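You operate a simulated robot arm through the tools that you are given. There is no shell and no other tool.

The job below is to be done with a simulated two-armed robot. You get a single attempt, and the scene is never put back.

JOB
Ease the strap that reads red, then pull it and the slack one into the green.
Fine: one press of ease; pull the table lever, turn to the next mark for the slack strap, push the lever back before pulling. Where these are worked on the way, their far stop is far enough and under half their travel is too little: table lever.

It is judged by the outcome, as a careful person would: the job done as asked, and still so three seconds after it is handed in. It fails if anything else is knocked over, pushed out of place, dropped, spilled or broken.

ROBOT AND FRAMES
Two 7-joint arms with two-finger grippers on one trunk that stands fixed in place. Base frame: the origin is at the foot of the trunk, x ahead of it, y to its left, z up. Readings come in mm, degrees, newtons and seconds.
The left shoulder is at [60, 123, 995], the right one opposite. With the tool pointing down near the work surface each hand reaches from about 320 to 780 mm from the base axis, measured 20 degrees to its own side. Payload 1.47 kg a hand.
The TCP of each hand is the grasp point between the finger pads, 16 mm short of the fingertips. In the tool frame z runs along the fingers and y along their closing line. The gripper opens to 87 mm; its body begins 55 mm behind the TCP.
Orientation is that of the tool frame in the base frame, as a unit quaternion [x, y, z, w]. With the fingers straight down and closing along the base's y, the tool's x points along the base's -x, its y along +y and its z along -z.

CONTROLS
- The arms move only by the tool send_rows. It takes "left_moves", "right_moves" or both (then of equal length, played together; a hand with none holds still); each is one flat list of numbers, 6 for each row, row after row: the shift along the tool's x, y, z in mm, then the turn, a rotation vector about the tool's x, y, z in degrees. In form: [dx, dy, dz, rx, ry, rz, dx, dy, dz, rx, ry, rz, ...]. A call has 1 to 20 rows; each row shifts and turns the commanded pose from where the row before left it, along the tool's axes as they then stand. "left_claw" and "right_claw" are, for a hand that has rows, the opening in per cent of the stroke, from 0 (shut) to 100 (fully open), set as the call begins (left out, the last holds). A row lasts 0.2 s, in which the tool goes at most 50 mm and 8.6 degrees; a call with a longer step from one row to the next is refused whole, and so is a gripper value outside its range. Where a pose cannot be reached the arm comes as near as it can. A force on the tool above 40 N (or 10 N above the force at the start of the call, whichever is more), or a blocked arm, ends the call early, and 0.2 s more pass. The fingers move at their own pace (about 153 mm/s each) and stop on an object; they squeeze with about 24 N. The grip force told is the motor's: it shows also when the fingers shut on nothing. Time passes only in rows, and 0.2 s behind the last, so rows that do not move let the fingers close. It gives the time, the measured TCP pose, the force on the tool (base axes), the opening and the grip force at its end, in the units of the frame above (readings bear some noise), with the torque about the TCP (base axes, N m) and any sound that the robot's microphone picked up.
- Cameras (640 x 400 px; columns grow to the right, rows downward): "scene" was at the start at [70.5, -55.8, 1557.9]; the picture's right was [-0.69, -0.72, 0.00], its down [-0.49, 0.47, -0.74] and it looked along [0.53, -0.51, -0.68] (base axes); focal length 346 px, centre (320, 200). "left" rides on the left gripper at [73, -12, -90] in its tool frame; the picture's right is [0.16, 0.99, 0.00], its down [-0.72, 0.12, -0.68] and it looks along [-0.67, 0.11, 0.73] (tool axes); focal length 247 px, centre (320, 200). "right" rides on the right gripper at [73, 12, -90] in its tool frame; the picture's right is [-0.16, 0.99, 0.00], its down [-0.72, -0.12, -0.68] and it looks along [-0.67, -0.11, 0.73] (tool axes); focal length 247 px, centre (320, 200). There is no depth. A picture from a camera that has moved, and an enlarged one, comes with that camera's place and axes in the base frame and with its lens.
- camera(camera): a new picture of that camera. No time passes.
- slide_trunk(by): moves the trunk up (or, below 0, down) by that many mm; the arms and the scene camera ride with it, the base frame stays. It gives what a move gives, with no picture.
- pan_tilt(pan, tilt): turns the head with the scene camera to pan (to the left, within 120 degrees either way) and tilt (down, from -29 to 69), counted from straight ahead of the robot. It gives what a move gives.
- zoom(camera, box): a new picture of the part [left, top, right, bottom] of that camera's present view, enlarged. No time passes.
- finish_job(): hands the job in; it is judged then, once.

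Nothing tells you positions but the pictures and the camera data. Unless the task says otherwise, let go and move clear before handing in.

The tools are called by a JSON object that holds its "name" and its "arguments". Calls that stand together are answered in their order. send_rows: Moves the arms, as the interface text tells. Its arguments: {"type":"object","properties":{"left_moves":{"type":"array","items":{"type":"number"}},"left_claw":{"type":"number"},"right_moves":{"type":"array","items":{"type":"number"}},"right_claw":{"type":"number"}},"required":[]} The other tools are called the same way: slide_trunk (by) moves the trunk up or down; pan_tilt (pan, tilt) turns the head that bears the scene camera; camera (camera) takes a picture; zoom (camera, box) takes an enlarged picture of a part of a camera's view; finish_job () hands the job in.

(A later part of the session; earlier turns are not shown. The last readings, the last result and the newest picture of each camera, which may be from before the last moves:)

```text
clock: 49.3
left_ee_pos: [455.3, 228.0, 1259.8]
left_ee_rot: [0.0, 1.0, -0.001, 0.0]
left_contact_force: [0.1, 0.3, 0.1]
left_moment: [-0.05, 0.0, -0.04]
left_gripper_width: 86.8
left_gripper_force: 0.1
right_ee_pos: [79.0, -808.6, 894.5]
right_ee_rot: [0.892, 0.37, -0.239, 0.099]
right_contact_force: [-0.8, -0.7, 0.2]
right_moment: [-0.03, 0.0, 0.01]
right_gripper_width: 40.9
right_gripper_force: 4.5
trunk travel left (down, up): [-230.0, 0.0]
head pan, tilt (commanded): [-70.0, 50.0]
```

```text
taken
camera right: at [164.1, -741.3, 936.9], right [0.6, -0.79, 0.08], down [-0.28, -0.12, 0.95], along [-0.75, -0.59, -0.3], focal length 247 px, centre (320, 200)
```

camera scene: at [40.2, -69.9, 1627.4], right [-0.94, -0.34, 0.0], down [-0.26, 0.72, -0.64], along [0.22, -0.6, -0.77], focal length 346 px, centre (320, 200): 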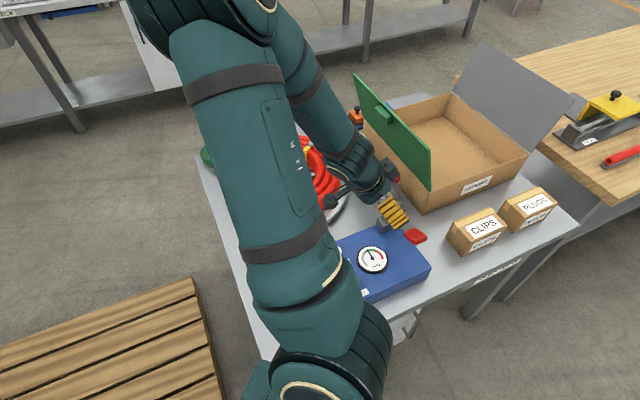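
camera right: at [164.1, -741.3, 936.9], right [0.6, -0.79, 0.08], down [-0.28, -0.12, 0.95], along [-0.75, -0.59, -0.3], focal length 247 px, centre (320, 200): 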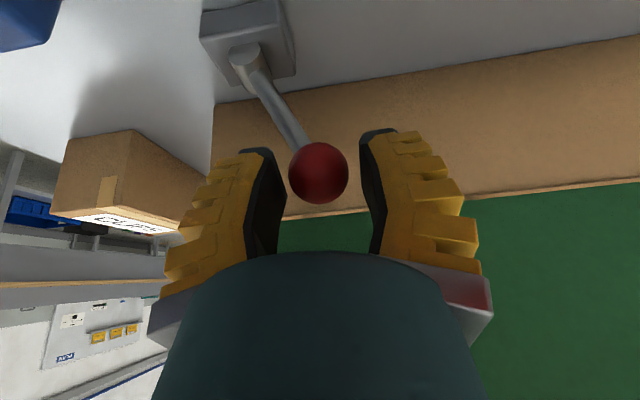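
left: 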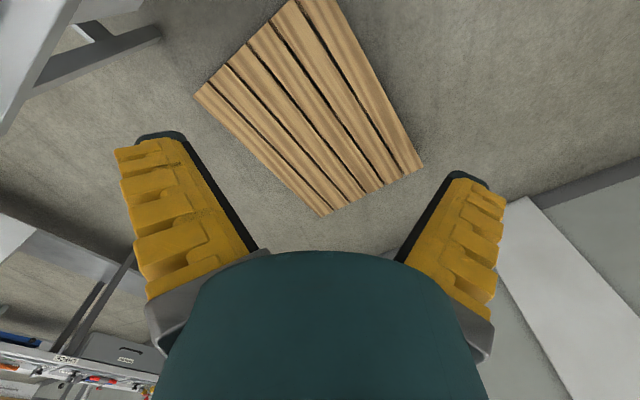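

{"name": "send_rows", "arguments": {"right_moves": [0, -5, 0, 0, 0, 0, 0, -5, 0, 0, 0, 0, 0, -5, 0, 0, 0, 0, 0, -5, 0, 0, 0, 0]}}

{"name": "camera", "arguments": {"camera": "right"}}

```text
clock: 50.3
left_ee_pos: [455.2, 228.3, 1259.7]
left_ee_rot: [0.0, 1.0, 0.0, 0.0]
left_contact_force: [0.3, -0.3, 0.1]
left_moment: [-0.01, 0.01, 0.0]
left_gripper_width: 87.0
left_gripper_force: 0.2
right_ee_pos: [64.3, -793.4, 893.8]
right_ee_rot: [0.892, 0.371, -0.239, 0.099]
right_contact_force: [1.1, -0.3, 1.1]
right_moment: [-0.02, 0.01, 0.02]
right_gripper_width: 41.2
right_gripper_force: 4.4
trunk travel left (down, up): [-230.0, 0.0]
head pan, tilt (commanded): [-70.0, 50.0]
```

```text
taken
camera right: at [149.7, -726.8, 936.2], right [0.6, -0.79, 0.08], down [-0.28, -0.12, 0.95], along [-0.75, -0.59, -0.3], focal length 247 px, centre (320, 200)
```

right: 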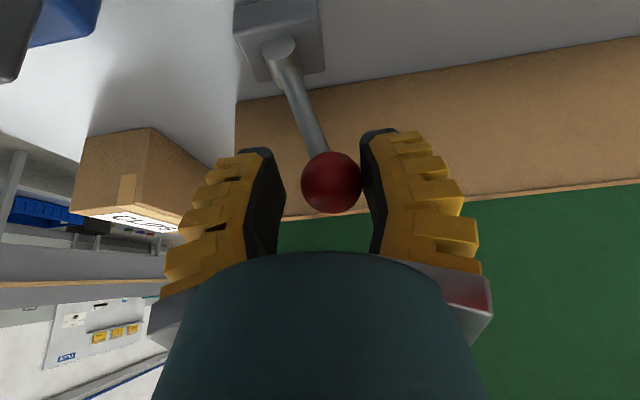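

The lever is following the hand with very little force. I'll keep pulling in the same direction toward its far stop.

{"name": "send_rows", "arguments": {"right_moves": [0, -5, 0, 0, 0, 0, 0, -5, 0, 0, 0, 0, 0, -5, 0, 0, 0, 0, 0, -5, 0, 0, 0, 0]}}

{"name": "camera", "arguments": {"camera": "right"}}

```text
clock: 51.3
left_ee_pos: [455.5, 228.4, 1259.4]
left_ee_rot: [0.0, 1.0, 0.0, 0.001]
left_contact_force: [0.2, -0.1, 1.5]
left_moment: [-0.03, 0.03, -0.01]
left_gripper_width: 87.2
left_gripper_force: 0.1
right_ee_pos: [51.8, -780.2, 893.6]
right_ee_rot: [0.892, 0.369, -0.24, 0.099]
right_contact_force: [0.9, -0.5, -0.2]
right_moment: [0.01, -0.01, 0.01]
right_gripper_width: 40.9
right_gripper_force: 4.5
trunk travel left (down, up): [-230.0, 0.0]
head pan, tilt (commanded): [-70.0, 50.0]
```

```text
taken
camera right: at [136.3, -713.0, 936.2], right [0.6, -0.79, 0.08], down [-0.28, -0.12, 0.95], along [-0.75, -0.59, -0.3], focal length 247 px, centre (320, 200)
```

right: 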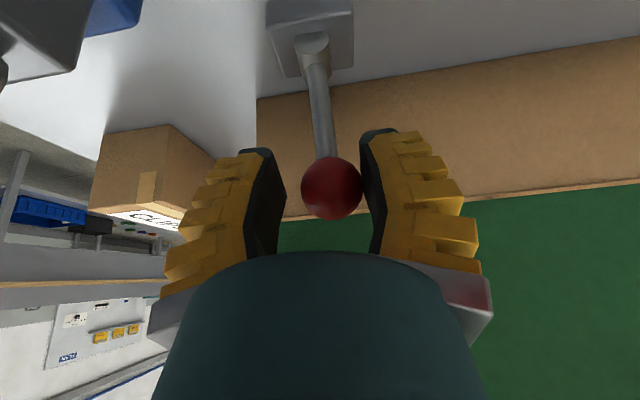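

{"name": "send_rows", "arguments": {"right_moves": [0, -5, 0, 0, 0, 0, 0, -5, 0, 0, 0, 0, 0, -5, 0, 0, 0, 0, 0, -5, 0, 0, 0, 0]}}

{"name": "camera", "arguments": {"camera": "right"}}

{"name": "zoom", "arguments": {"camera": "scene", "box": [330, 70, 490, 280]}}

```text
clock: 52.3
left_ee_pos: [455.6, 227.7, 1260.6]
left_ee_rot: [0.0, 1.0, 0.0, 0.0]
left_contact_force: [-0.6, -0.4, -0.3]
left_moment: [0.0, 0.03, 0.02]
left_gripper_width: 87.0
left_gripper_force: 0.0
right_ee_pos: [37.0, -764.5, 893.5]
right_ee_rot: [0.892, 0.37, -0.24, 0.1]
right_contact_force: [0.9, 0.6, 0.8]
right_moment: [0.0, 0.01, 0.01]
right_gripper_width: 40.9
right_gripper_force: 4.4
trunk travel left (down, up): [-230.0, 0.0]
head pan, tilt (commanded): [-70.0, 50.0]
```

```text
taken
camera right: at [122.3, -698.2, 936.2], right [0.6, -0.79, 0.08], down [-0.28, -0.12, 0.95], along [-0.75, -0.59, -0.3], focal length 247 px, centre (320, 200)
```

right: 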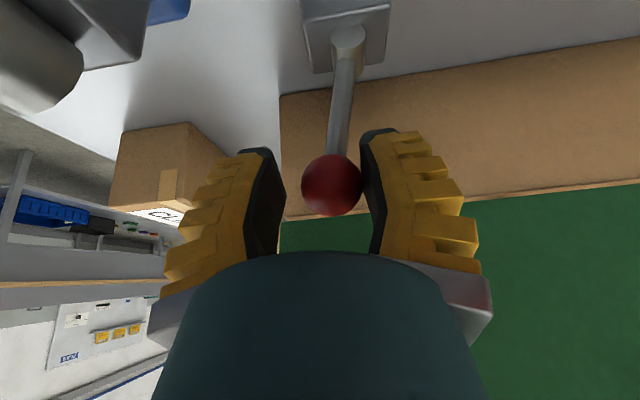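

```text
1.90 times, centred on (410, 175) of scene
camera zoom: at [37.0, -70.5, 1627.6], right [-0.94, -0.34, 0.0], down [-0.26, 0.72, -0.64], along [0.22, -0.6, -0.77], focal length 660 px, centre (149, 248)
```

zoom: 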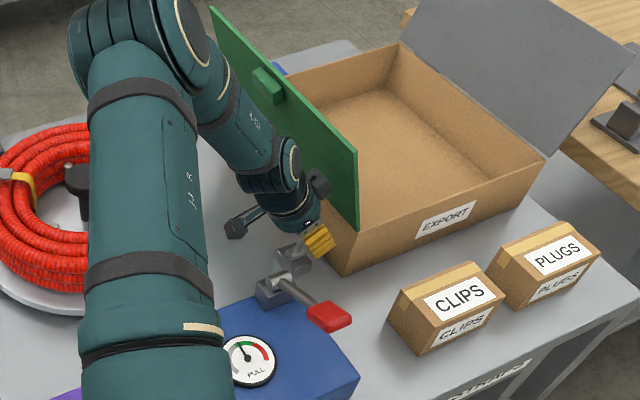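

{"name": "send_rows", "arguments": {"right_moves": [0, -4, 0, 0, 0, 0, 0, -4, 0, 0, 0, 0, 0, -4, 0, 0, 0, 0]}}

{"name": "camera", "arguments": {"camera": "right"}}

{"name": "zoom", "arguments": {"camera": "scene", "box": [350, 150, 450, 250]}}

```text
clock: 53.1
left_ee_pos: [456.5, 228.5, 1260.6]
left_ee_rot: [0.0, 1.0, 0.001, 0.0]
left_contact_force: [0.7, 0.5, -0.8]
left_moment: [0.01, 0.01, 0.05]
left_gripper_width: 86.8
left_gripper_force: 0.1
right_ee_pos: [29.0, -756.7, 894.9]
right_ee_rot: [0.892, 0.37, -0.239, 0.099]
right_contact_force: [0.1, 0.4, -0.4]
right_moment: [-0.01, 0.01, 0.04]
right_gripper_width: 41.0
right_gripper_force: 4.2
trunk travel left (down, up): [-230.0, 0.0]
head pan, tilt (commanded): [-70.0, 50.0]
```

```text
taken
camera right: at [113.5, -690.1, 936.9], right [0.6, -0.79, 0.08], down [-0.28, -0.12, 0.95], along [-0.75, -0.59, -0.3], focal length 247 px, centre (320, 200)
```

right: 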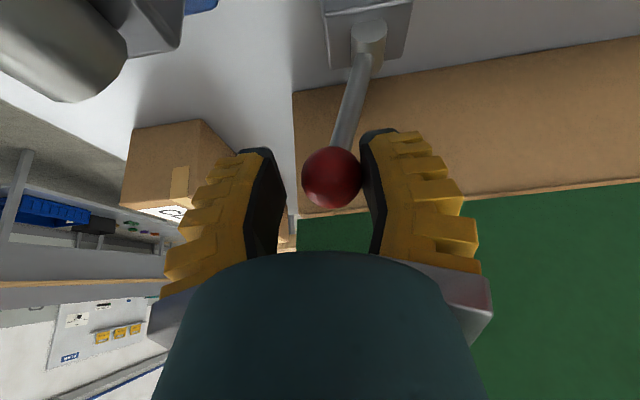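

```text
4.00 times, centred on (400, 200) of scene
camera zoom: at [36.9, -70.4, 1627.6], right [-0.94, -0.34, 0.0], down [-0.26, 0.72, -0.64], along [0.22, -0.6, -0.77], focal length 1385 px, centre (0, 200)
```

zoom: 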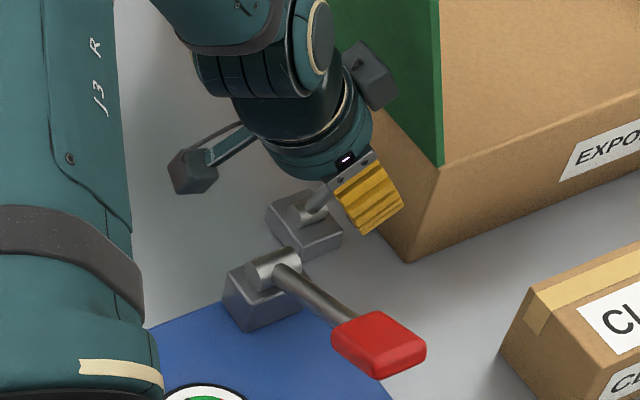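

{"name": "send_rows", "arguments": {"right_moves": [0, -4, 0, 0, 0, 0, 0, -4, 0, 0, 0, 0, 0, -4, 0, 0, 0, 0]}}

{"name": "camera", "arguments": {"camera": "right"}}

{"name": "zoom", "arguments": {"camera": "scene", "box": [350, 150, 450, 250]}}

```text
clock: 53.9
left_ee_pos: [455.1, 228.0, 1259.5]
left_ee_rot: [0.001, 1.0, 0.0, 0.0]
left_contact_force: [-0.1, 0.3, 0.3]
left_moment: [-0.01, 0.0, 0.02]
left_gripper_width: 87.0
left_gripper_force: 0.0
right_ee_pos: [20.3, -750.8, 895.0]
right_ee_rot: [0.892, 0.37, -0.24, 0.101]
right_contact_force: [3.0, -4.5, 3.4]
right_moment: [-0.17, 0.03, -0.03]
right_gripper_width: 45.1
right_gripper_force: 7.7
trunk travel left (down, up): [-230.0, 0.0]
head pan, tilt (commanded): [-70.0, 50.0]
```

```text
taken
camera right: at [105.9, -683.0, 937.3], right [0.6, -0.79, 0.08], down [-0.28, -0.12, 0.95], along [-0.75, -0.6, -0.3], focal length 247 px, centre (320, 200)
```

right: 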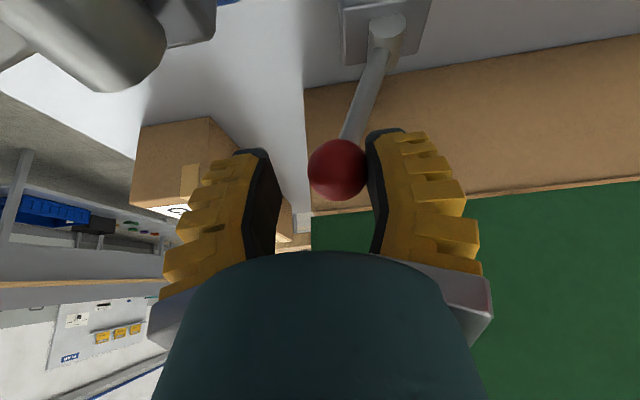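

```text
4.00 times, centred on (400, 200) of scene
camera zoom: at [37.3, -70.7, 1627.6], right [-0.94, -0.34, 0.0], down [-0.26, 0.72, -0.64], along [0.22, -0.6, -0.77], focal length 1385 px, centre (0, 200)
```

zoom: 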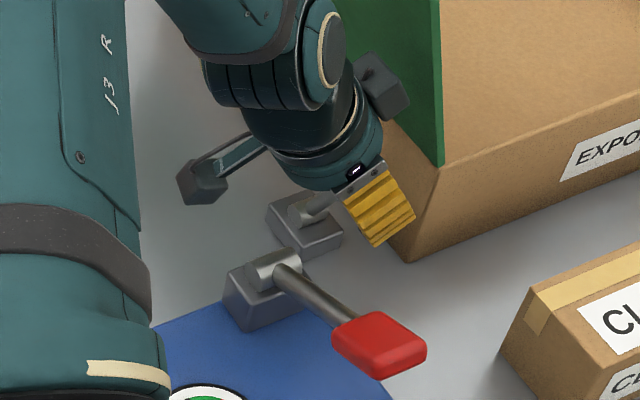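

The lever has reached its far stop: the force is rising and the finger is being pushed aside. I'll ease off, open, and back out along the tool axis.

{"name": "send_rows", "arguments": {"right_moves": [0, 4, 0, 0, 0, 0, 0, 3, 0, 0, 0, 0, 0, 0, 0, 0, 0, 0], "right_claw": 70}}

{"name": "camera", "arguments": {"camera": "right"}}

```text
clock: 54.7
left_ee_pos: [455.0, 228.8, 1260.4]
left_ee_rot: [0.0, 1.0, 0.0, 0.0]
left_contact_force: [0.3, -1.2, 0.0]
left_moment: [-0.01, 0.0, 0.01]
left_gripper_width: 86.9
left_gripper_force: 0.3
right_ee_pos: [24.3, -753.5, 895.5]
right_ee_rot: [0.893, 0.369, -0.239, 0.099]
right_contact_force: [0.4, -0.4, -0.4]
right_moment: [-0.01, 0.01, -0.01]
right_gripper_width: 65.5
right_gripper_force: 3.0
trunk travel left (down, up): [-230.0, 0.0]
head pan, tilt (commanded): [-70.0, 50.0]
```

```text
taken
camera right: at [110.3, -687.1, 936.9], right [0.6, -0.79, 0.08], down [-0.28, -0.12, 0.95], along [-0.75, -0.59, -0.3], focal length 247 px, centre (320, 200)
```

right: 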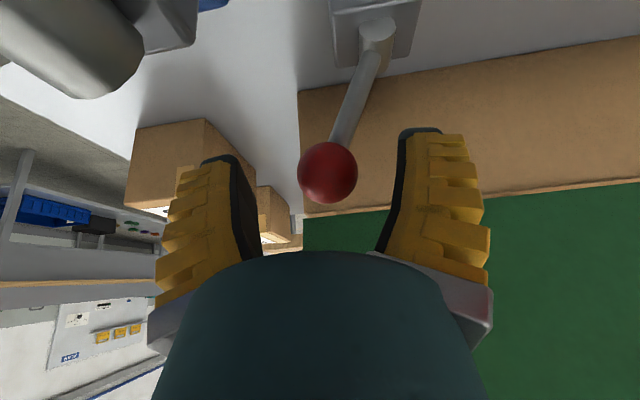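

The lever stays pulled over. I'll back out, carry the hand to above the turntable hub, and bring the tool upright.

{"name": "send_rows", "arguments": {"right_moves": [0, 0, -25, 0, 0, 0, 0, 0, -30, 0, 0, 0, 0, 0, -30, 0, 0, 0, 0, 0, -35, 0, 0, 0, 22.6, 25.2, -20.9, 0, 0, 0, 22.6, 25.2, -20.9, 0, 0, 0, 22.6, 25.2, -20.9, 0, 0, 0, 22.6, 25.2, -20.9, 0, 0, 0, 22.6, 25.2, -20.9, 0, 0, 0, 22.6, 25.2, -20.9, 0, 0, 0, 0, 0, 0, 0, 7.5, 0, 0, 0, 0, 0, 7.5, 0, 0, 0, 0, 0, 7.5, 0, 0, 0, 0, 0, 7.5, 0], "right_claw": 100}}

{"name": "camera", "arguments": {"camera": "right"}}

{"name": "camera", "arguments": {"camera": "scene"}}

```text
clock: 57.7
left_ee_pos: [455.1, 227.8, 1260.1]
left_ee_rot: [0.0, 1.0, 0.0, -0.001]
left_contact_force: [-0.5, 0.6, -0.7]
left_moment: [0.01, -0.01, -0.01]
left_gripper_width: 87.0
left_gripper_force: 0.1
right_ee_pos: [301.1, -691.3, 1041.3]
right_ee_rot: [0.924, 0.383, 0.001, 0.0]
right_contact_force: [-0.8, 0.7, 0.6]
right_moment: [-0.01, 0.01, 0.05]
right_gripper_width: 87.0
right_gripper_force: 0.0
trunk travel left (down, up): [-230.0, 0.0]
head pan, tilt (commanded): [-70.0, 50.0]
```

```text
taken
camera right: at [361.7, -649.5, 1130.8], right [0.59, -0.81, 0.0], down [-0.59, -0.43, 0.68], along [-0.55, -0.4, -0.73], focal length 247 px, centre (320, 200)
```

right: 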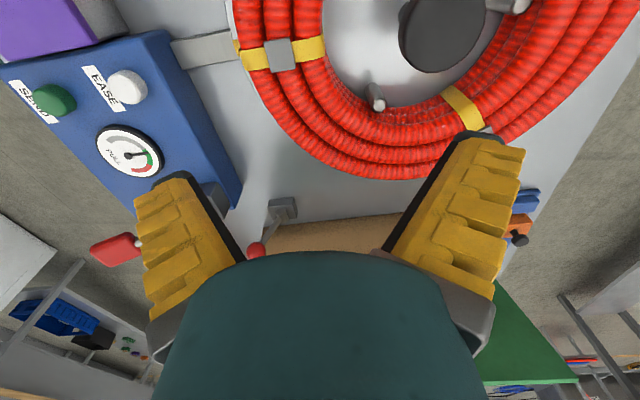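

```text
taken
camera scene: at [36.8, -70.8, 1627.5], right [-0.94, -0.34, 0.0], down [-0.26, 0.72, -0.64], along [0.22, -0.6, -0.77], focal length 346 px, centre (320, 200)
```

scene: 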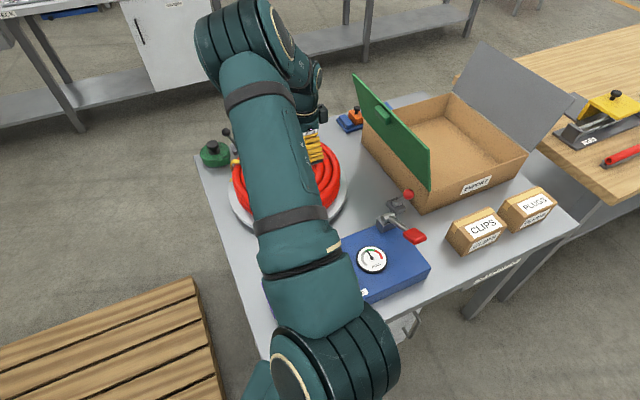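

The red-ball lever is now clearly swung over, and the first strap still reads green. I'll move above the hub knob at about (385, -731).

{"name": "send_rows", "arguments": {"right_moves": [10.6, 29, 7, 0, 0, 0, 10.6, 29, 7, 0, 0, 0, 10.6, 29, 7, 0, 0, 0, 0, 0, 0, 0, 0, 0]}}

{"name": "camera", "arguments": {"camera": "right"}}

```text
clock: 58.7
left_ee_pos: [454.5, 227.9, 1260.9]
left_ee_rot: [0.0, 1.0, 0.0, 0.001]
left_contact_force: [-0.1, 0.2, 0.4]
left_moment: [-0.01, -0.01, -0.04]
left_gripper_width: 87.0
left_gripper_force: 0.0
right_ee_pos: [385.1, -730.4, 1017.5]
right_ee_rot: [0.924, 0.383, 0.0, 0.001]
right_contact_force: [0.4, 1.1, -0.3]
right_moment: [-0.02, -0.03, -0.01]
right_gripper_width: 87.2
right_gripper_force: 0.1
trunk travel left (down, up): [-230.0, 0.0]
head pan, tilt (commanded): [-70.0, 50.0]
```

```text
taken
camera right: at [445.7, -687.9, 1108.8], right [0.59, -0.81, 0.0], down [-0.59, -0.43, 0.68], along [-0.55, -0.4, -0.73], focal length 247 px, centre (320, 200)
```

right: 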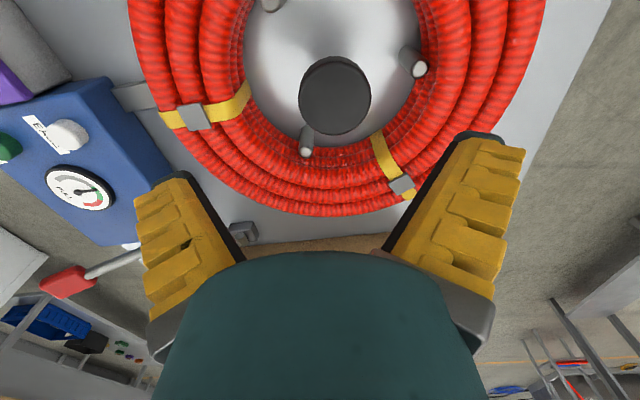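

{"name": "send_rows", "arguments": {"right_moves": [1, 6, 15, 0, 0, 0, 1, 5.5, 20, 0, 0, 0, 0, 0, 0, 0, 0, 0]}}

{"name": "camera", "arguments": {"camera": "right"}}

```text
clock: 59.5
left_ee_pos: [455.0, 227.6, 1260.4]
left_ee_rot: [0.0, 1.0, 0.0, 0.0]
left_contact_force: [0.7, 0.7, -0.4]
left_moment: [-0.01, 0.0, -0.06]
left_gripper_width: 87.1
left_gripper_force: 0.0
right_ee_pos: [395.9, -737.5, 983.3]
right_ee_rot: [0.924, 0.383, 0.0, 0.0]
right_contact_force: [0.0, 0.2, 0.4]
right_moment: [0.01, 0.01, -0.02]
right_gripper_width: 86.8
right_gripper_force: 0.0
trunk travel left (down, up): [-230.0, 0.0]
head pan, tilt (commanded): [-70.0, 50.0]
```

```text
taken
camera right: at [456.4, -695.2, 1074.2], right [0.59, -0.81, 0.0], down [-0.59, -0.43, 0.68], along [-0.55, -0.4, -0.73], focal length 247 px, centre (320, 200)
```

right: 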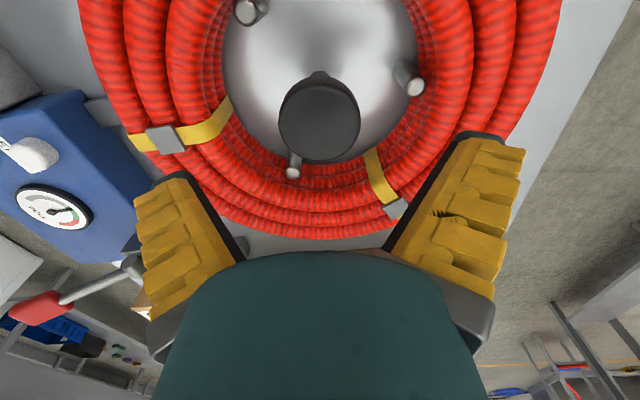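

The knob is centred between the fingers. I'll go down so the pads straddle its disc, checking on the way.

{"name": "send_rows", "arguments": {"right_moves": [0, 0, 15, 0, 0, 0, 0, 0, 15, 0, 0, 0, 0, 0, 10, 0, 0, 0, 0, 0, 0, 0, 0, 0]}}

{"name": "camera", "arguments": {"camera": "right"}}

{"name": "zoom", "arguments": {"camera": "scene", "box": [220, 90, 400, 220]}}

```text
clock: 60.5
left_ee_pos: [454.5, 227.8, 1260.0]
left_ee_rot: [0.0, 1.0, 0.0, 0.0]
left_contact_force: [-0.1, -0.8, 0.0]
left_moment: [-0.01, -0.01, -0.01]
left_gripper_width: 87.2
left_gripper_force: 0.0
right_ee_pos: [395.9, -736.0, 943.7]
right_ee_rot: [0.924, 0.383, 0.0, 0.0]
right_contact_force: [-0.8, 1.4, 0.4]
right_moment: [-0.03, 0.01, 0.02]
right_gripper_width: 87.1
right_gripper_force: 0.0
trunk travel left (down, up): [-230.0, 0.0]
head pan, tilt (commanded): [-70.0, 50.0]
```

```text
taken
camera right: at [456.4, -693.9, 1034.8], right [0.59, -0.81, 0.0], down [-0.59, -0.43, 0.68], along [-0.55, -0.4, -0.73], focal length 247 px, centre (320, 200)
```

right: 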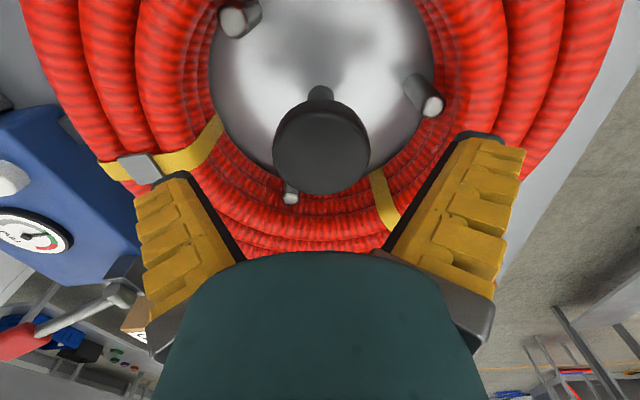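

```text
3.08 times, centred on (310, 155) of scene
camera zoom: at [36.8, -70.3, 1627.6], right [-0.94, -0.34, 0.0], down [-0.26, 0.72, -0.64], along [0.22, -0.6, -0.77], focal length 1066 px, centre (351, 338)
```

zoom: 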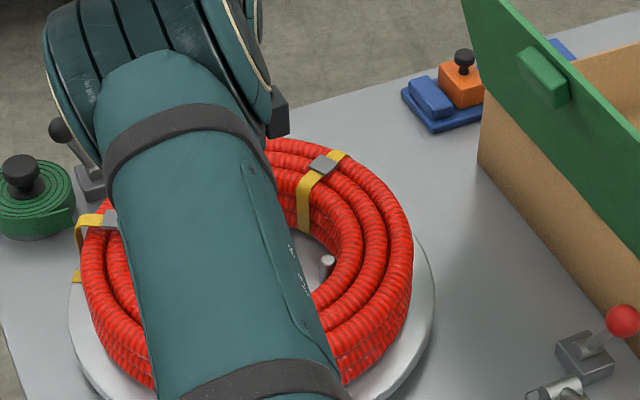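

{"name": "send_rows", "arguments": {"right_moves": [0, 0, 12, 0, 0, 0, 0, 0, 12, 0, 0, 0, 0, 0, 10, 0, 0, 0, 0, 0, 0, 0, 0, 0]}}

{"name": "camera", "arguments": {"camera": "right"}}

```text
clock: 61.5
left_ee_pos: [455.5, 227.8, 1260.2]
left_ee_rot: [0.0, 1.0, 0.0, 0.0]
left_contact_force: [0.8, 0.6, -0.2]
left_moment: [-0.01, -0.01, 0.01]
left_gripper_width: 87.0
left_gripper_force: 0.1
right_ee_pos: [395.9, -736.7, 910.3]
right_ee_rot: [0.924, 0.382, 0.0, 0.0]
right_contact_force: [0.2, 0.4, -0.1]
right_moment: [0.0, -0.02, 0.03]
right_gripper_width: 86.9
right_gripper_force: 0.0
trunk travel left (down, up): [-230.0, 0.0]
head pan, tilt (commanded): [-70.0, 50.0]
```

```text
taken
camera right: at [455.7, -694.4, 1000.5], right [0.59, -0.81, 0.0], down [-0.59, -0.43, 0.68], along [-0.55, -0.4, -0.73], focal length 247 px, centre (320, 200)
```

right: 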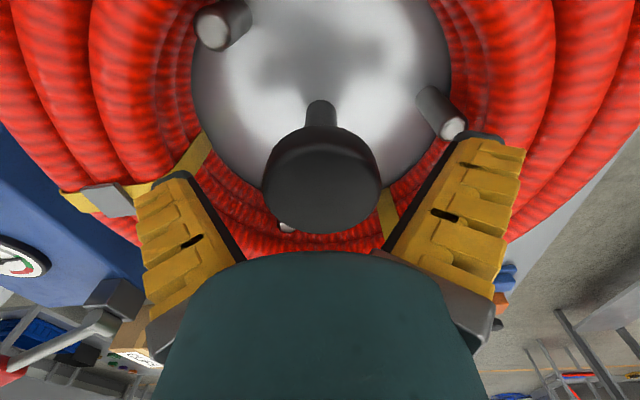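

The pads now straddle the knob disc, clear of the pegs. I'll close on it.

{"name": "send_rows", "arguments": {"right_moves": [0, 0, 0, 0, 0, 0, 0, 0, 0, 0, 0, 0, 0, 0, 0, 0, 0, 0, 0, 0, 0, 0, 0, 0], "right_claw": 0}}

{"name": "camera", "arguments": {"camera": "right"}}

```text
clock: 62.5
left_ee_pos: [456.2, 228.9, 1260.4]
left_ee_rot: [0.0, 1.0, -0.001, 0.0]
left_contact_force: [0.0, 0.9, 0.7]
left_moment: [0.0, -0.01, 0.01]
left_gripper_width: 86.7
left_gripper_force: 0.2
right_ee_pos: [394.7, -737.5, 910.1]
right_ee_rot: [0.924, 0.382, 0.0, 0.0]
right_contact_force: [-3.6, 3.3, -0.7]
right_moment: [-0.01, 0.03, 0.25]
right_gripper_width: 52.3
right_gripper_force: 29.7
trunk travel left (down, up): [-230.0, 0.0]
head pan, tilt (commanded): [-70.0, 50.0]
```

```text
taken
camera right: at [455.3, -694.2, 1000.6], right [0.59, -0.81, 0.0], down [-0.59, -0.43, 0.68], along [-0.55, -0.4, -0.73], focal length 247 px, centre (320, 200)
```

right: 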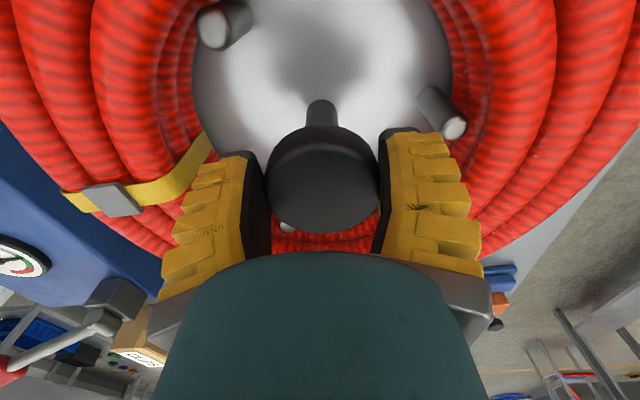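

The knob is gripped at 52 mm. I'll relieve the slight sideways push and try a small counter-clockwise turn first to see that the table is free.

{"name": "send_rows", "arguments": {"right_moves": [0, -1.5, 0, 0, 0, 0, 0, 0, 0, 0, 0, -5, 0, 0, 0, 0, 0, -5, 0, 0, 0, 0, 0, 0]}}

{"name": "camera", "arguments": {"camera": "right"}}

```text
clock: 63.5
left_ee_pos: [454.6, 228.9, 1260.8]
left_ee_rot: [0.001, 1.0, 0.0, -0.001]
left_contact_force: [0.3, -0.3, 0.7]
left_moment: [-0.01, 0.05, 0.01]
left_gripper_width: 86.9
left_gripper_force: 0.0
right_ee_pos: [393.6, -735.6, 911.4]
right_ee_rot: [0.887, 0.462, 0.0, -0.001]
right_contact_force: [-2.2, 3.8, 4.1]
right_moment: [0.02, 0.02, 0.02]
right_gripper_width: 51.5
right_gripper_force: 29.6
trunk travel left (down, up): [-230.0, 0.0]
head pan, tilt (commanded): [-70.0, 50.0]
```

```text
taken
camera right: at [445.8, -683.2, 1000.9], right [0.72, -0.69, 0.0], down [-0.51, -0.53, 0.68], along [-0.47, -0.49, -0.73], focal length 247 px, centre (320, 200)
```

right: 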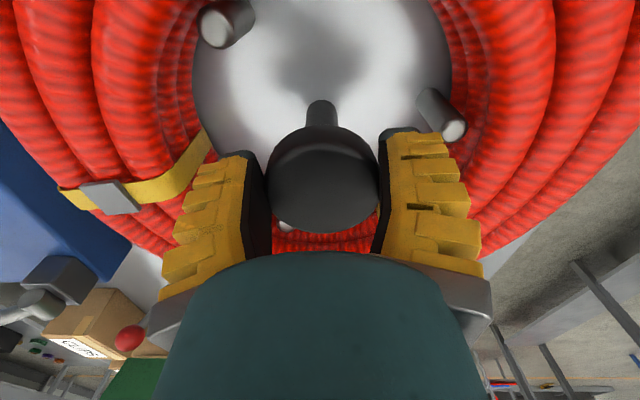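

The turntable turns with the hand, which confirms that this was the table lever. I'll continue the turn in stages.

{"name": "send_rows", "arguments": {"right_moves": [0, 0, 0, 0, 0, -8, 0, 0, 0, 0, 0, -8, 0, 0, 0, 0, 0, -8, 0, 0, 0, 0, 0, -8, 0, 0, 0, 0, 0, -8, 0, 0, 0, 0, 0, 0]}}

{"name": "camera", "arguments": {"camera": "right"}}

{"name": "camera", "arguments": {"camera": "scene"}}

```text
clock: 64.9
left_ee_pos: [453.5, 227.6, 1260.7]
left_ee_rot: [0.0, 1.0, 0.0, 0.001]
left_contact_force: [0.2, 0.4, 0.1]
left_moment: [0.04, 0.03, 0.02]
left_gripper_width: 87.1
left_gripper_force: 0.0
right_ee_pos: [389.2, -739.3, 910.7]
right_ee_rot: [0.676, 0.737, -0.002, 0.002]
right_contact_force: [-30.0, -7.6, -1.9]
right_moment: [-0.34, 0.01, -0.07]
right_gripper_width: 51.3
right_gripper_force: 30.2
trunk travel left (down, up): [-230.0, 0.0]
head pan, tilt (commanded): [-70.0, 50.0]
```

```text
taken
camera right: at [394.9, -666.1, 1000.6], right [1.0, -0.07, 0.0], down [-0.05, -0.73, 0.68], along [-0.05, -0.68, -0.73], focal length 247 px, centre (320, 200)
```

right: 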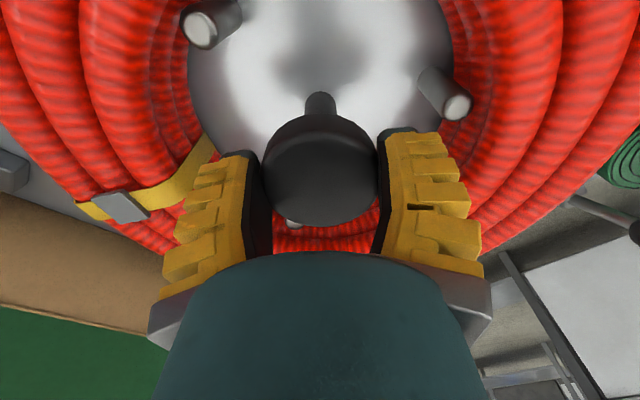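

```text
taken
camera scene: at [33.2, -71.5, 1627.5], right [-0.94, -0.34, 0.0], down [-0.26, 0.72, -0.64], along [0.22, -0.6, -0.77], focal length 346 px, centre (320, 200)
```

scene: 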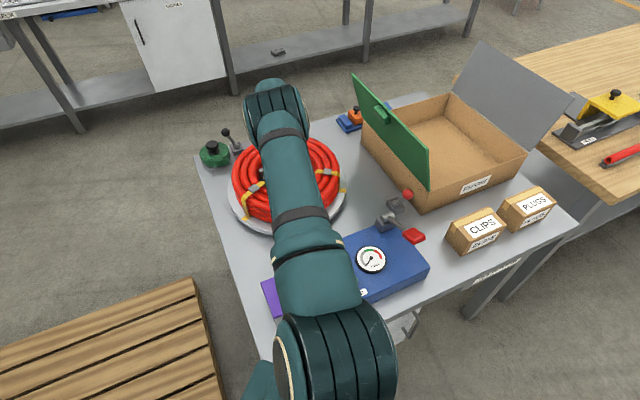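

The table has turned about 50°, but the sideways load shows the hub's true centre is a few mm toward −x. I'll shift the hand to relieve it before continuing.

{"name": "send_rows", "arguments": {"right_moves": [0, -3, 0, 0, 0, 0, 0, -3, 0, 0, 0, 0, 0, 0, 0, 0, 0, 0]}}

```text
clock: 65.7
left_ee_pos: [454.3, 226.6, 1262.0]
left_ee_rot: [0.0, 1.0, 0.001, 0.001]
left_contact_force: [0.6, -0.5, 0.9]
left_moment: [0.03, 0.0, -0.01]
left_gripper_width: 87.1
left_gripper_force: 0.2
right_ee_pos: [389.0, -737.7, 910.2]
right_ee_rot: [0.676, 0.737, 0.0, 0.003]
right_contact_force: [-8.4, -19.4, 6.4]
right_moment: [-0.01, 0.04, -0.06]
right_gripper_width: 50.9
right_gripper_force: 30.0
trunk travel left (down, up): [-230.0, 0.0]
head pan, tilt (commanded): [-70.0, 50.0]
```

{"name": "send_rows", "arguments": {"right_moves": [-2, -1.5, 0, 0, 0, 0, -1.5, 0, 0, 0, 0, 0, 0, 0, 0, 0, 0, 0]}}

```text
clock: 66.5
left_ee_pos: [455.6, 228.7, 1259.2]
left_ee_rot: [0.0, 1.0, 0.0, 0.0]
left_contact_force: [-0.1, 0.2, 0.0]
left_moment: [-0.02, 0.01, -0.01]
left_gripper_width: 86.9
left_gripper_force: 0.1
right_ee_pos: [388.9, -736.9, 910.6]
right_ee_rot: [0.675, 0.738, 0.002, 0.0]
right_contact_force: [-1.5, -1.0, 10.3]
right_moment: [0.03, -0.17, 0.03]
right_gripper_width: 51.4
right_gripper_force: 30.2
trunk travel left (down, up): [-230.0, 0.0]
head pan, tilt (commanded): [-70.0, 50.0]
```

{"name": "send_rows", "arguments": {"right_moves": [0, 0, -1.5, 0, 0, -7, 0, 0, 0, 0, 0, -7, 0, 0, 0, 0, 0, -7, 0, 0, 0, 0, 0, -7, 0, 0, 0, 0, 0, 0]}}

{"name": "camera", "arguments": {"camera": "scene"}}

```text
clock: 67.7
left_ee_pos: [455.1, 227.7, 1260.8]
left_ee_rot: [0.0, 1.0, 0.0, 0.0]
left_contact_force: [0.6, -0.6, 0.1]
left_moment: [0.02, 0.0, 0.0]
left_gripper_width: 87.0
left_gripper_force: 0.1
right_ee_pos: [386.8, -739.6, 910.3]
right_ee_rot: [0.476, 0.879, 0.0, -0.001]
right_contact_force: [2.9, -2.3, 4.7]
right_moment: [-0.07, -0.23, 0.02]
right_gripper_width: 50.8
right_gripper_force: 30.2
trunk travel left (down, up): [-230.0, 0.0]
head pan, tilt (commanded): [-70.0, 50.0]
```

```text
taken
camera scene: at [37.0, -70.1, 1627.6], right [-0.94, -0.34, 0.0], down [-0.26, 0.72, -0.64], along [0.22, -0.6, -0.77], focal length 346 px, centre (320, 200)
```

scene: 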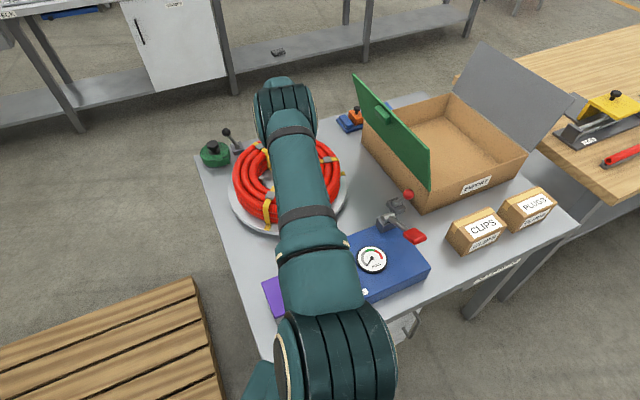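

{"name": "send_rows", "arguments": {"right_moves": [0, 0, -0.5, 0, 0, -8, 0, 0, 0, 0, 0, -8, 0, 0, 0, 0, 0, -8, 0, 0, 0, 0, 0, -8, 0, 0, 0, 0, 0, 0]}}

{"name": "camera", "arguments": {"camera": "right"}}

{"name": "camera", "arguments": {"camera": "scene"}}

```text
clock: 68.9
left_ee_pos: [453.9, 227.1, 1260.6]
left_ee_rot: [0.0, 1.0, -0.001, 0.0]
left_contact_force: [0.8, 0.9, 0.1]
left_moment: [0.02, 0.01, -0.01]
left_gripper_width: 87.0
left_gripper_force: 0.1
right_ee_pos: [386.5, -740.3, 910.9]
right_ee_rot: [0.215, 0.977, -0.001, 0.0]
right_contact_force: [-3.0, -9.6, 1.4]
right_moment: [-0.07, -0.13, -0.02]
right_gripper_width: 49.9
right_gripper_force: 29.8
trunk travel left (down, up): [-230.0, 0.0]
head pan, tilt (commanded): [-70.0, 50.0]
```

```text
taken
camera right: at [325.5, -700.6, 1001.5], right [0.56, 0.83, 0.0], down [0.61, -0.41, 0.68], along [0.56, -0.38, -0.73], focal length 247 px, centre (320, 200)
```

right: 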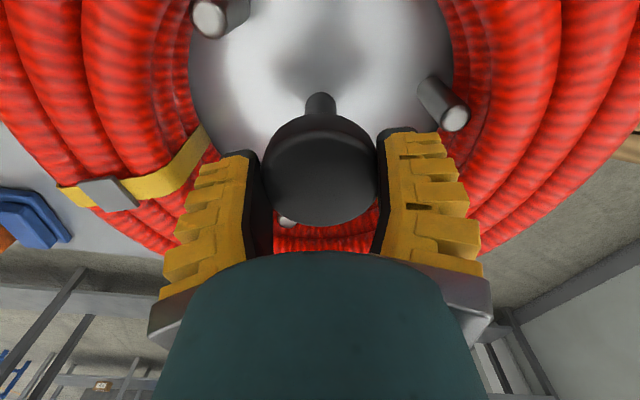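

```text
taken
camera scene: at [36.5, -71.6, 1627.5], right [-0.94, -0.34, 0.0], down [-0.26, 0.72, -0.64], along [0.22, -0.6, -0.77], focal length 346 px, centre (320, 200)
```

scene: 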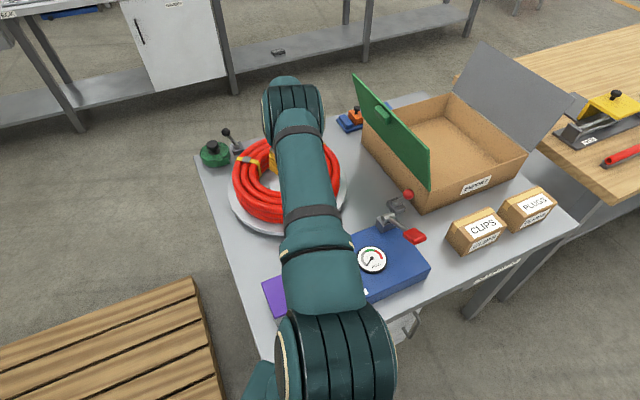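

{"name": "send_rows", "arguments": {"right_moves": [0, 0, 0, 0, 0, -5, 0, 0, 0, 0, 0, -5, 0, 0, 0, 0, 0, 0]}}

{"name": "zoom", "arguments": {"camera": "scene", "box": [220, 120, 430, 280]}}

{"name": "camera", "arguments": {"camera": "left"}}

```text
clock: 69.7
left_ee_pos: [453.5, 227.6, 1260.0]
left_ee_rot: [0.0, 1.0, 0.0, 0.0]
left_contact_force: [-0.5, 0.8, -0.1]
left_moment: [-0.02, 0.0, 0.04]
left_gripper_width: 87.0
left_gripper_force: 0.0
right_ee_pos: [386.4, -742.0, 910.3]
right_ee_rot: [0.13, 0.991, -0.002, 0.0]
right_contact_force: [-5.1, -16.2, 5.1]
right_moment: [-0.03, 0.13, -0.08]
right_gripper_width: 49.9
right_gripper_force: 30.3
trunk travel left (down, up): [-230.0, 0.0]
head pan, tilt (commanded): [-70.0, 50.0]
```

```text
2.50 times, centred on (325, 200) of scene
camera zoom: at [36.1, -71.9, 1627.5], right [-0.94, -0.34, 0.0], down [-0.26, 0.72, -0.64], along [0.22, -0.6, -0.77], focal length 866 px, centre (308, 200)
```

zoom: 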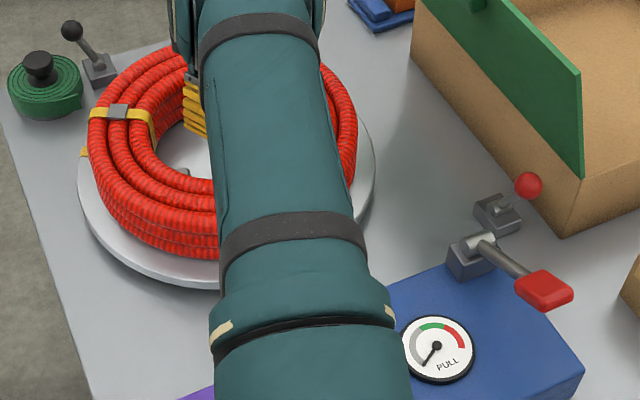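

```text
taken
camera left: at [381.2, 215.6, 1348.7], right [-0.16, 0.99, 0.0], down [0.72, 0.12, 0.68], along [0.67, 0.11, -0.73], focal length 247 px, centre (320, 200)
```

left: 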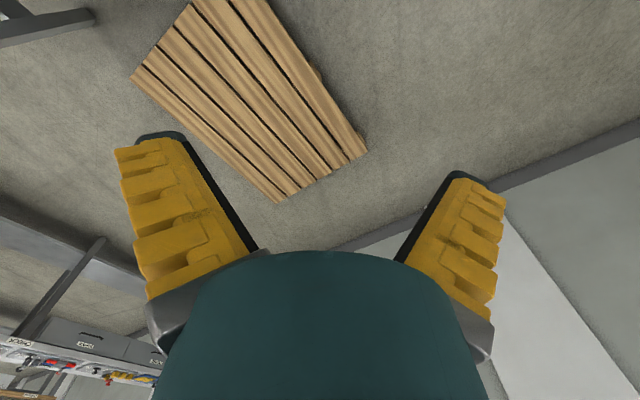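

The rim mark now lies at exactly the pixel where the neighbouring mark was before, so the table has turned one full mark. I'll relieve the side load, release the knob and lift.

{"name": "send_rows", "arguments": {"right_moves": [0.3, -1.5, 0, 0, 0, 0, 0, -1.5, 0, 0, 0, 0, 0, 0, 0, 0, 0, 0]}}

{"name": "zoom", "arguments": {"camera": "scene", "box": [220, 120, 430, 280]}}

```text
clock: 70.5
left_ee_pos: [454.8, 228.6, 1259.7]
left_ee_rot: [0.0, 1.0, 0.0, 0.0]
left_contact_force: [-0.1, -0.4, 0.4]
left_moment: [-0.02, 0.02, -0.03]
left_gripper_width: 87.1
left_gripper_force: 0.2
right_ee_pos: [387.5, -742.0, 909.8]
right_ee_rot: [0.13, 0.992, 0.001, 0.001]
right_contact_force: [-0.2, -4.1, 8.7]
right_moment: [0.01, 0.26, -0.04]
right_gripper_width: 49.7
right_gripper_force: 30.7
trunk travel left (down, up): [-230.0, 0.0]
head pan, tilt (commanded): [-70.0, 50.0]
```

```text
2.50 times, centred on (325, 200) of scene
camera zoom: at [36.4, -70.0, 1627.6], right [-0.94, -0.34, 0.0], down [-0.26, 0.72, -0.64], along [0.22, -0.6, -0.77], focal length 866 px, centre (308, 200)
```

zoom: 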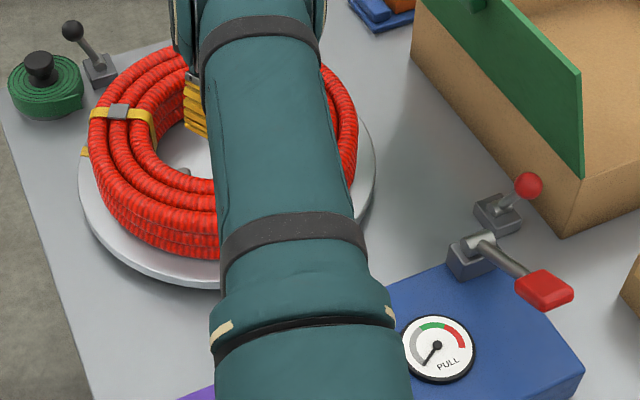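

{"name": "send_rows", "arguments": {"right_moves": [0, 0, -1, 0, 0, 0, 0, 0, 0, 0, 0, 0, 0, 0, 0, 0, 0, 0], "right_claw": 100}}

{"name": "send_rows", "arguments": {"right_moves": [0, 0, -20, 0, 0, 0, 0, 0, -30, 0, 0, 0, 0, 0, -40, 0, 0, 0, 0, 0, -30, 0, 0, 0]}}

{"name": "camera", "arguments": {"camera": "right"}}

{"name": "zoom", "arguments": {"camera": "scene", "box": [220, 120, 430, 280]}}

```text
clock: 71.3
left_ee_pos: [454.6, 228.4, 1260.6]
left_ee_rot: [0.0, 1.0, 0.001, 0.0]
left_contact_force: [-1.1, 1.3, -0.5]
left_moment: [-0.03, 0.03, -0.03]
left_gripper_width: 86.9
left_gripper_force: 0.0
right_ee_pos: [387.0, -743.5, 911.9]
right_ee_rot: [0.13, 0.991, 0.0, 0.0]
right_contact_force: [0.6, -0.4, 0.1]
right_moment: [0.01, -0.01, 0.02]
right_gripper_width: 87.1
right_gripper_force: 0.1
trunk travel left (down, up): [-230.0, 0.0]
head pan, tilt (commanded): [-70.0, 50.0]
```

```text
clock: 72.3
left_ee_pos: [455.1, 228.7, 1260.7]
left_ee_rot: [0.0, 1.0, 0.0, 0.0]
left_contact_force: [0.7, 0.1, -0.8]
left_moment: [0.0, 0.0, -0.02]
left_gripper_width: 87.2
left_gripper_force: 0.0
right_ee_pos: [384.4, -742.2, 1032.1]
right_ee_rot: [0.13, 0.991, 0.001, -0.001]
right_contact_force: [-0.1, 0.7, -0.5]
right_moment: [-0.02, 0.03, -0.01]
right_gripper_width: 86.8
right_gripper_force: 0.0
trunk travel left (down, up): [-230.0, 0.0]
head pan, tilt (commanded): [-70.0, 50.0]
```

```text
taken
camera right: at [317.9, -714.0, 1123.2], right [0.41, 0.91, 0.0], down [0.67, -0.3, 0.68], along [0.62, -0.28, -0.73], focal length 247 px, centre (320, 200)
```

right: 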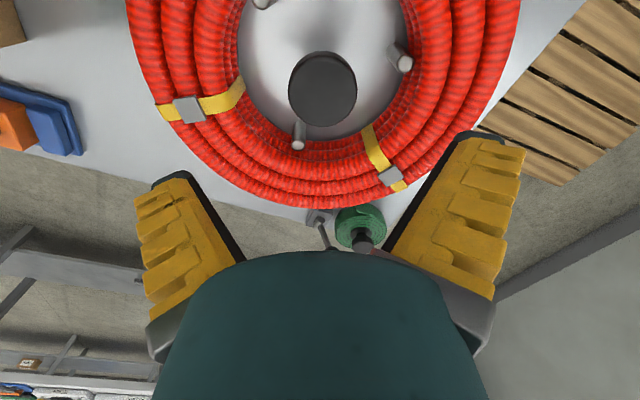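

```text
2.50 times, centred on (325, 200) of scene
camera zoom: at [36.8, -70.2, 1627.6], right [-0.94, -0.34, 0.0], down [-0.26, 0.72, -0.64], along [0.22, -0.6, -0.77], focal length 866 px, centre (308, 200)
```

zoom: 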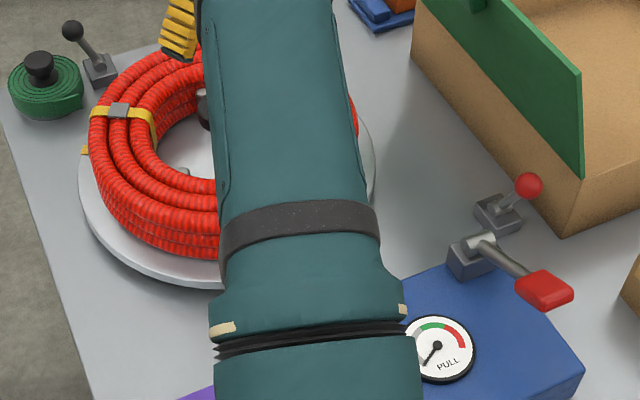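

The table stays put. I'll yaw back to the lever-approach orientation and check the mark at the station on the way.

{"name": "send_rows", "arguments": {"right_moves": [0, 0, -10, 0, 0, 8, 0, 0, 0, 0, 0, 8, 0, 0, 0, 0, 0, 8, 0, 0, 0, 0, 0, 8, 0, 0, 0, 0, 0, 8, 0, 0, 0, 0, 0, 8, 0, 0, 0, 0, 0, 8, 0, 0, 0, 0, 0, 8, 0, 0, 0, 0, 0, 8, 0, 0, 0, 0, 0, 8, 0, 0, 0, 0, 0, 8, 0, 0, 0, 0, 0, 8, 0, 0, 0, 0, 0, 8, 0, 0, 0, 0, 0, 8, 0, 0, 0, 0, 0, 8]}}

{"name": "camera", "arguments": {"camera": "right"}}

```text
clock: 75.5
left_ee_pos: [455.1, 228.8, 1259.5]
left_ee_rot: [0.0, 1.0, 0.001, -0.001]
left_contact_force: [0.6, -0.5, -0.7]
left_moment: [-0.03, 0.02, -0.03]
left_gripper_width: 87.2
left_gripper_force: 0.0
right_ee_pos: [385.8, -742.0, 1043.3]
right_ee_rot: [0.924, 0.382, 0.0, 0.0]
right_contact_force: [-0.2, 0.2, -0.1]
right_moment: [-0.03, 0.0, 0.0]
right_gripper_width: 87.0
right_gripper_force: 0.0
trunk travel left (down, up): [-230.0, 0.0]
head pan, tilt (commanded): [-70.0, 50.0]
```

```text
taken
camera right: at [446.7, -699.8, 1133.2], right [0.58, -0.81, 0.0], down [-0.59, -0.43, 0.68], along [-0.55, -0.4, -0.73], focal length 247 px, centre (320, 200)
```

right: 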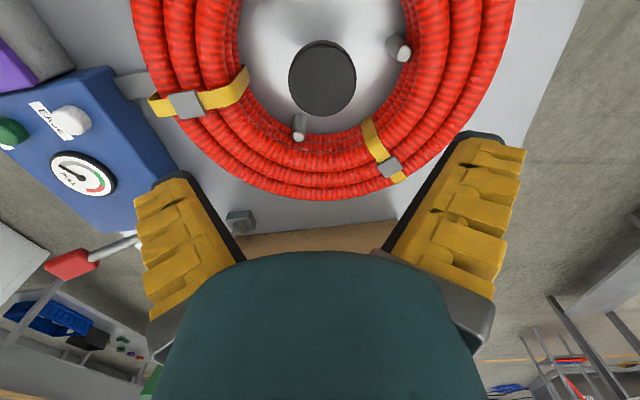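

{"name": "zoom", "arguments": {"camera": "right", "box": [30, 30, 270, 180]}}

```text
2.67 times, centred on (150, 105) of right
camera zoom: at [446.7, -699.8, 1133.2], right [0.58, -0.81, 0.0], down [-0.59, -0.43, 0.68], along [-0.55, -0.4, -0.73], focal length 659 px, centre (773, 453)
```

zoom: 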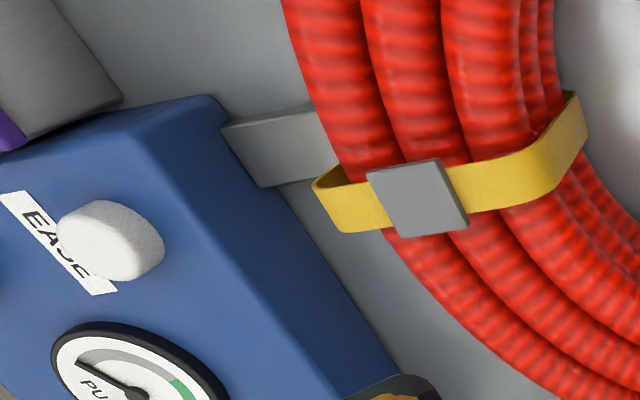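

{"name": "send_rows", "arguments": {"right_moves": [-8, -32, 0, 0, 0, 0, -8, -32, 0, 0, 0, 0, -8, -32, 0, 0, 0, 0, 0, 0, 0, 0, 0, 0]}}

{"name": "camera", "arguments": {"camera": "right"}}

{"name": "zoom", "arguments": {"camera": "right", "box": [80, 0, 360, 180]}}

```text
clock: 76.5
left_ee_pos: [455.7, 227.7, 1260.0]
left_ee_rot: [0.0, 1.0, 0.0, -0.001]
left_contact_force: [0.0, -0.2, 0.4]
left_moment: [-0.03, 0.03, -0.01]
left_gripper_width: 87.2
left_gripper_force: 0.1
right_ee_pos: [301.3, -691.4, 1041.4]
right_ee_rot: [0.924, 0.383, -0.001, 0.001]
right_contact_force: [0.0, 0.0, -0.4]
right_moment: [0.02, -0.01, 0.0]
right_gripper_width: 87.2
right_gripper_force: 0.0
trunk travel left (down, up): [-230.0, 0.0]
head pan, tilt (commanded): [-70.0, 50.0]
```

```text
taken
camera right: at [362.0, -648.5, 1131.6], right [0.59, -0.81, 0.0], down [-0.59, -0.43, 0.68], along [-0.55, -0.4, -0.73], focal length 247 px, centre (320, 200)
```

right: 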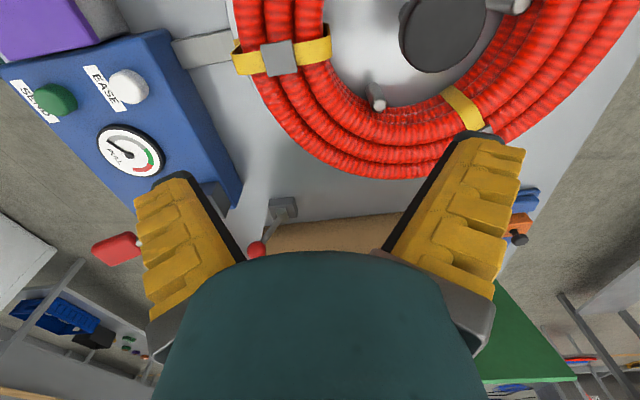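

```text
2.22 times, centred on (220, 90) of right
camera zoom: at [362.0, -648.5, 1131.6], right [0.59, -0.81, 0.0], down [-0.59, -0.43, 0.68], along [-0.55, -0.4, -0.73], focal length 549 px, centre (542, 444)
```

zoom: 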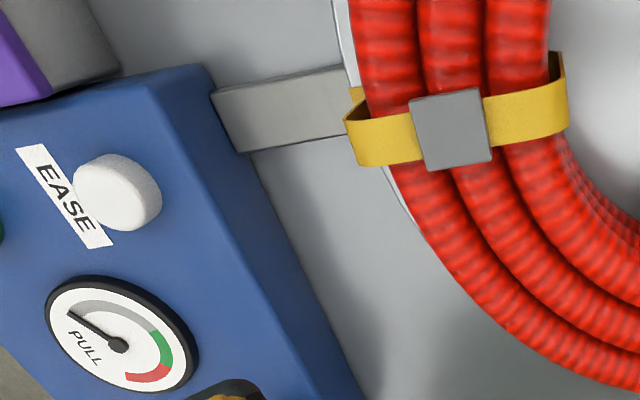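

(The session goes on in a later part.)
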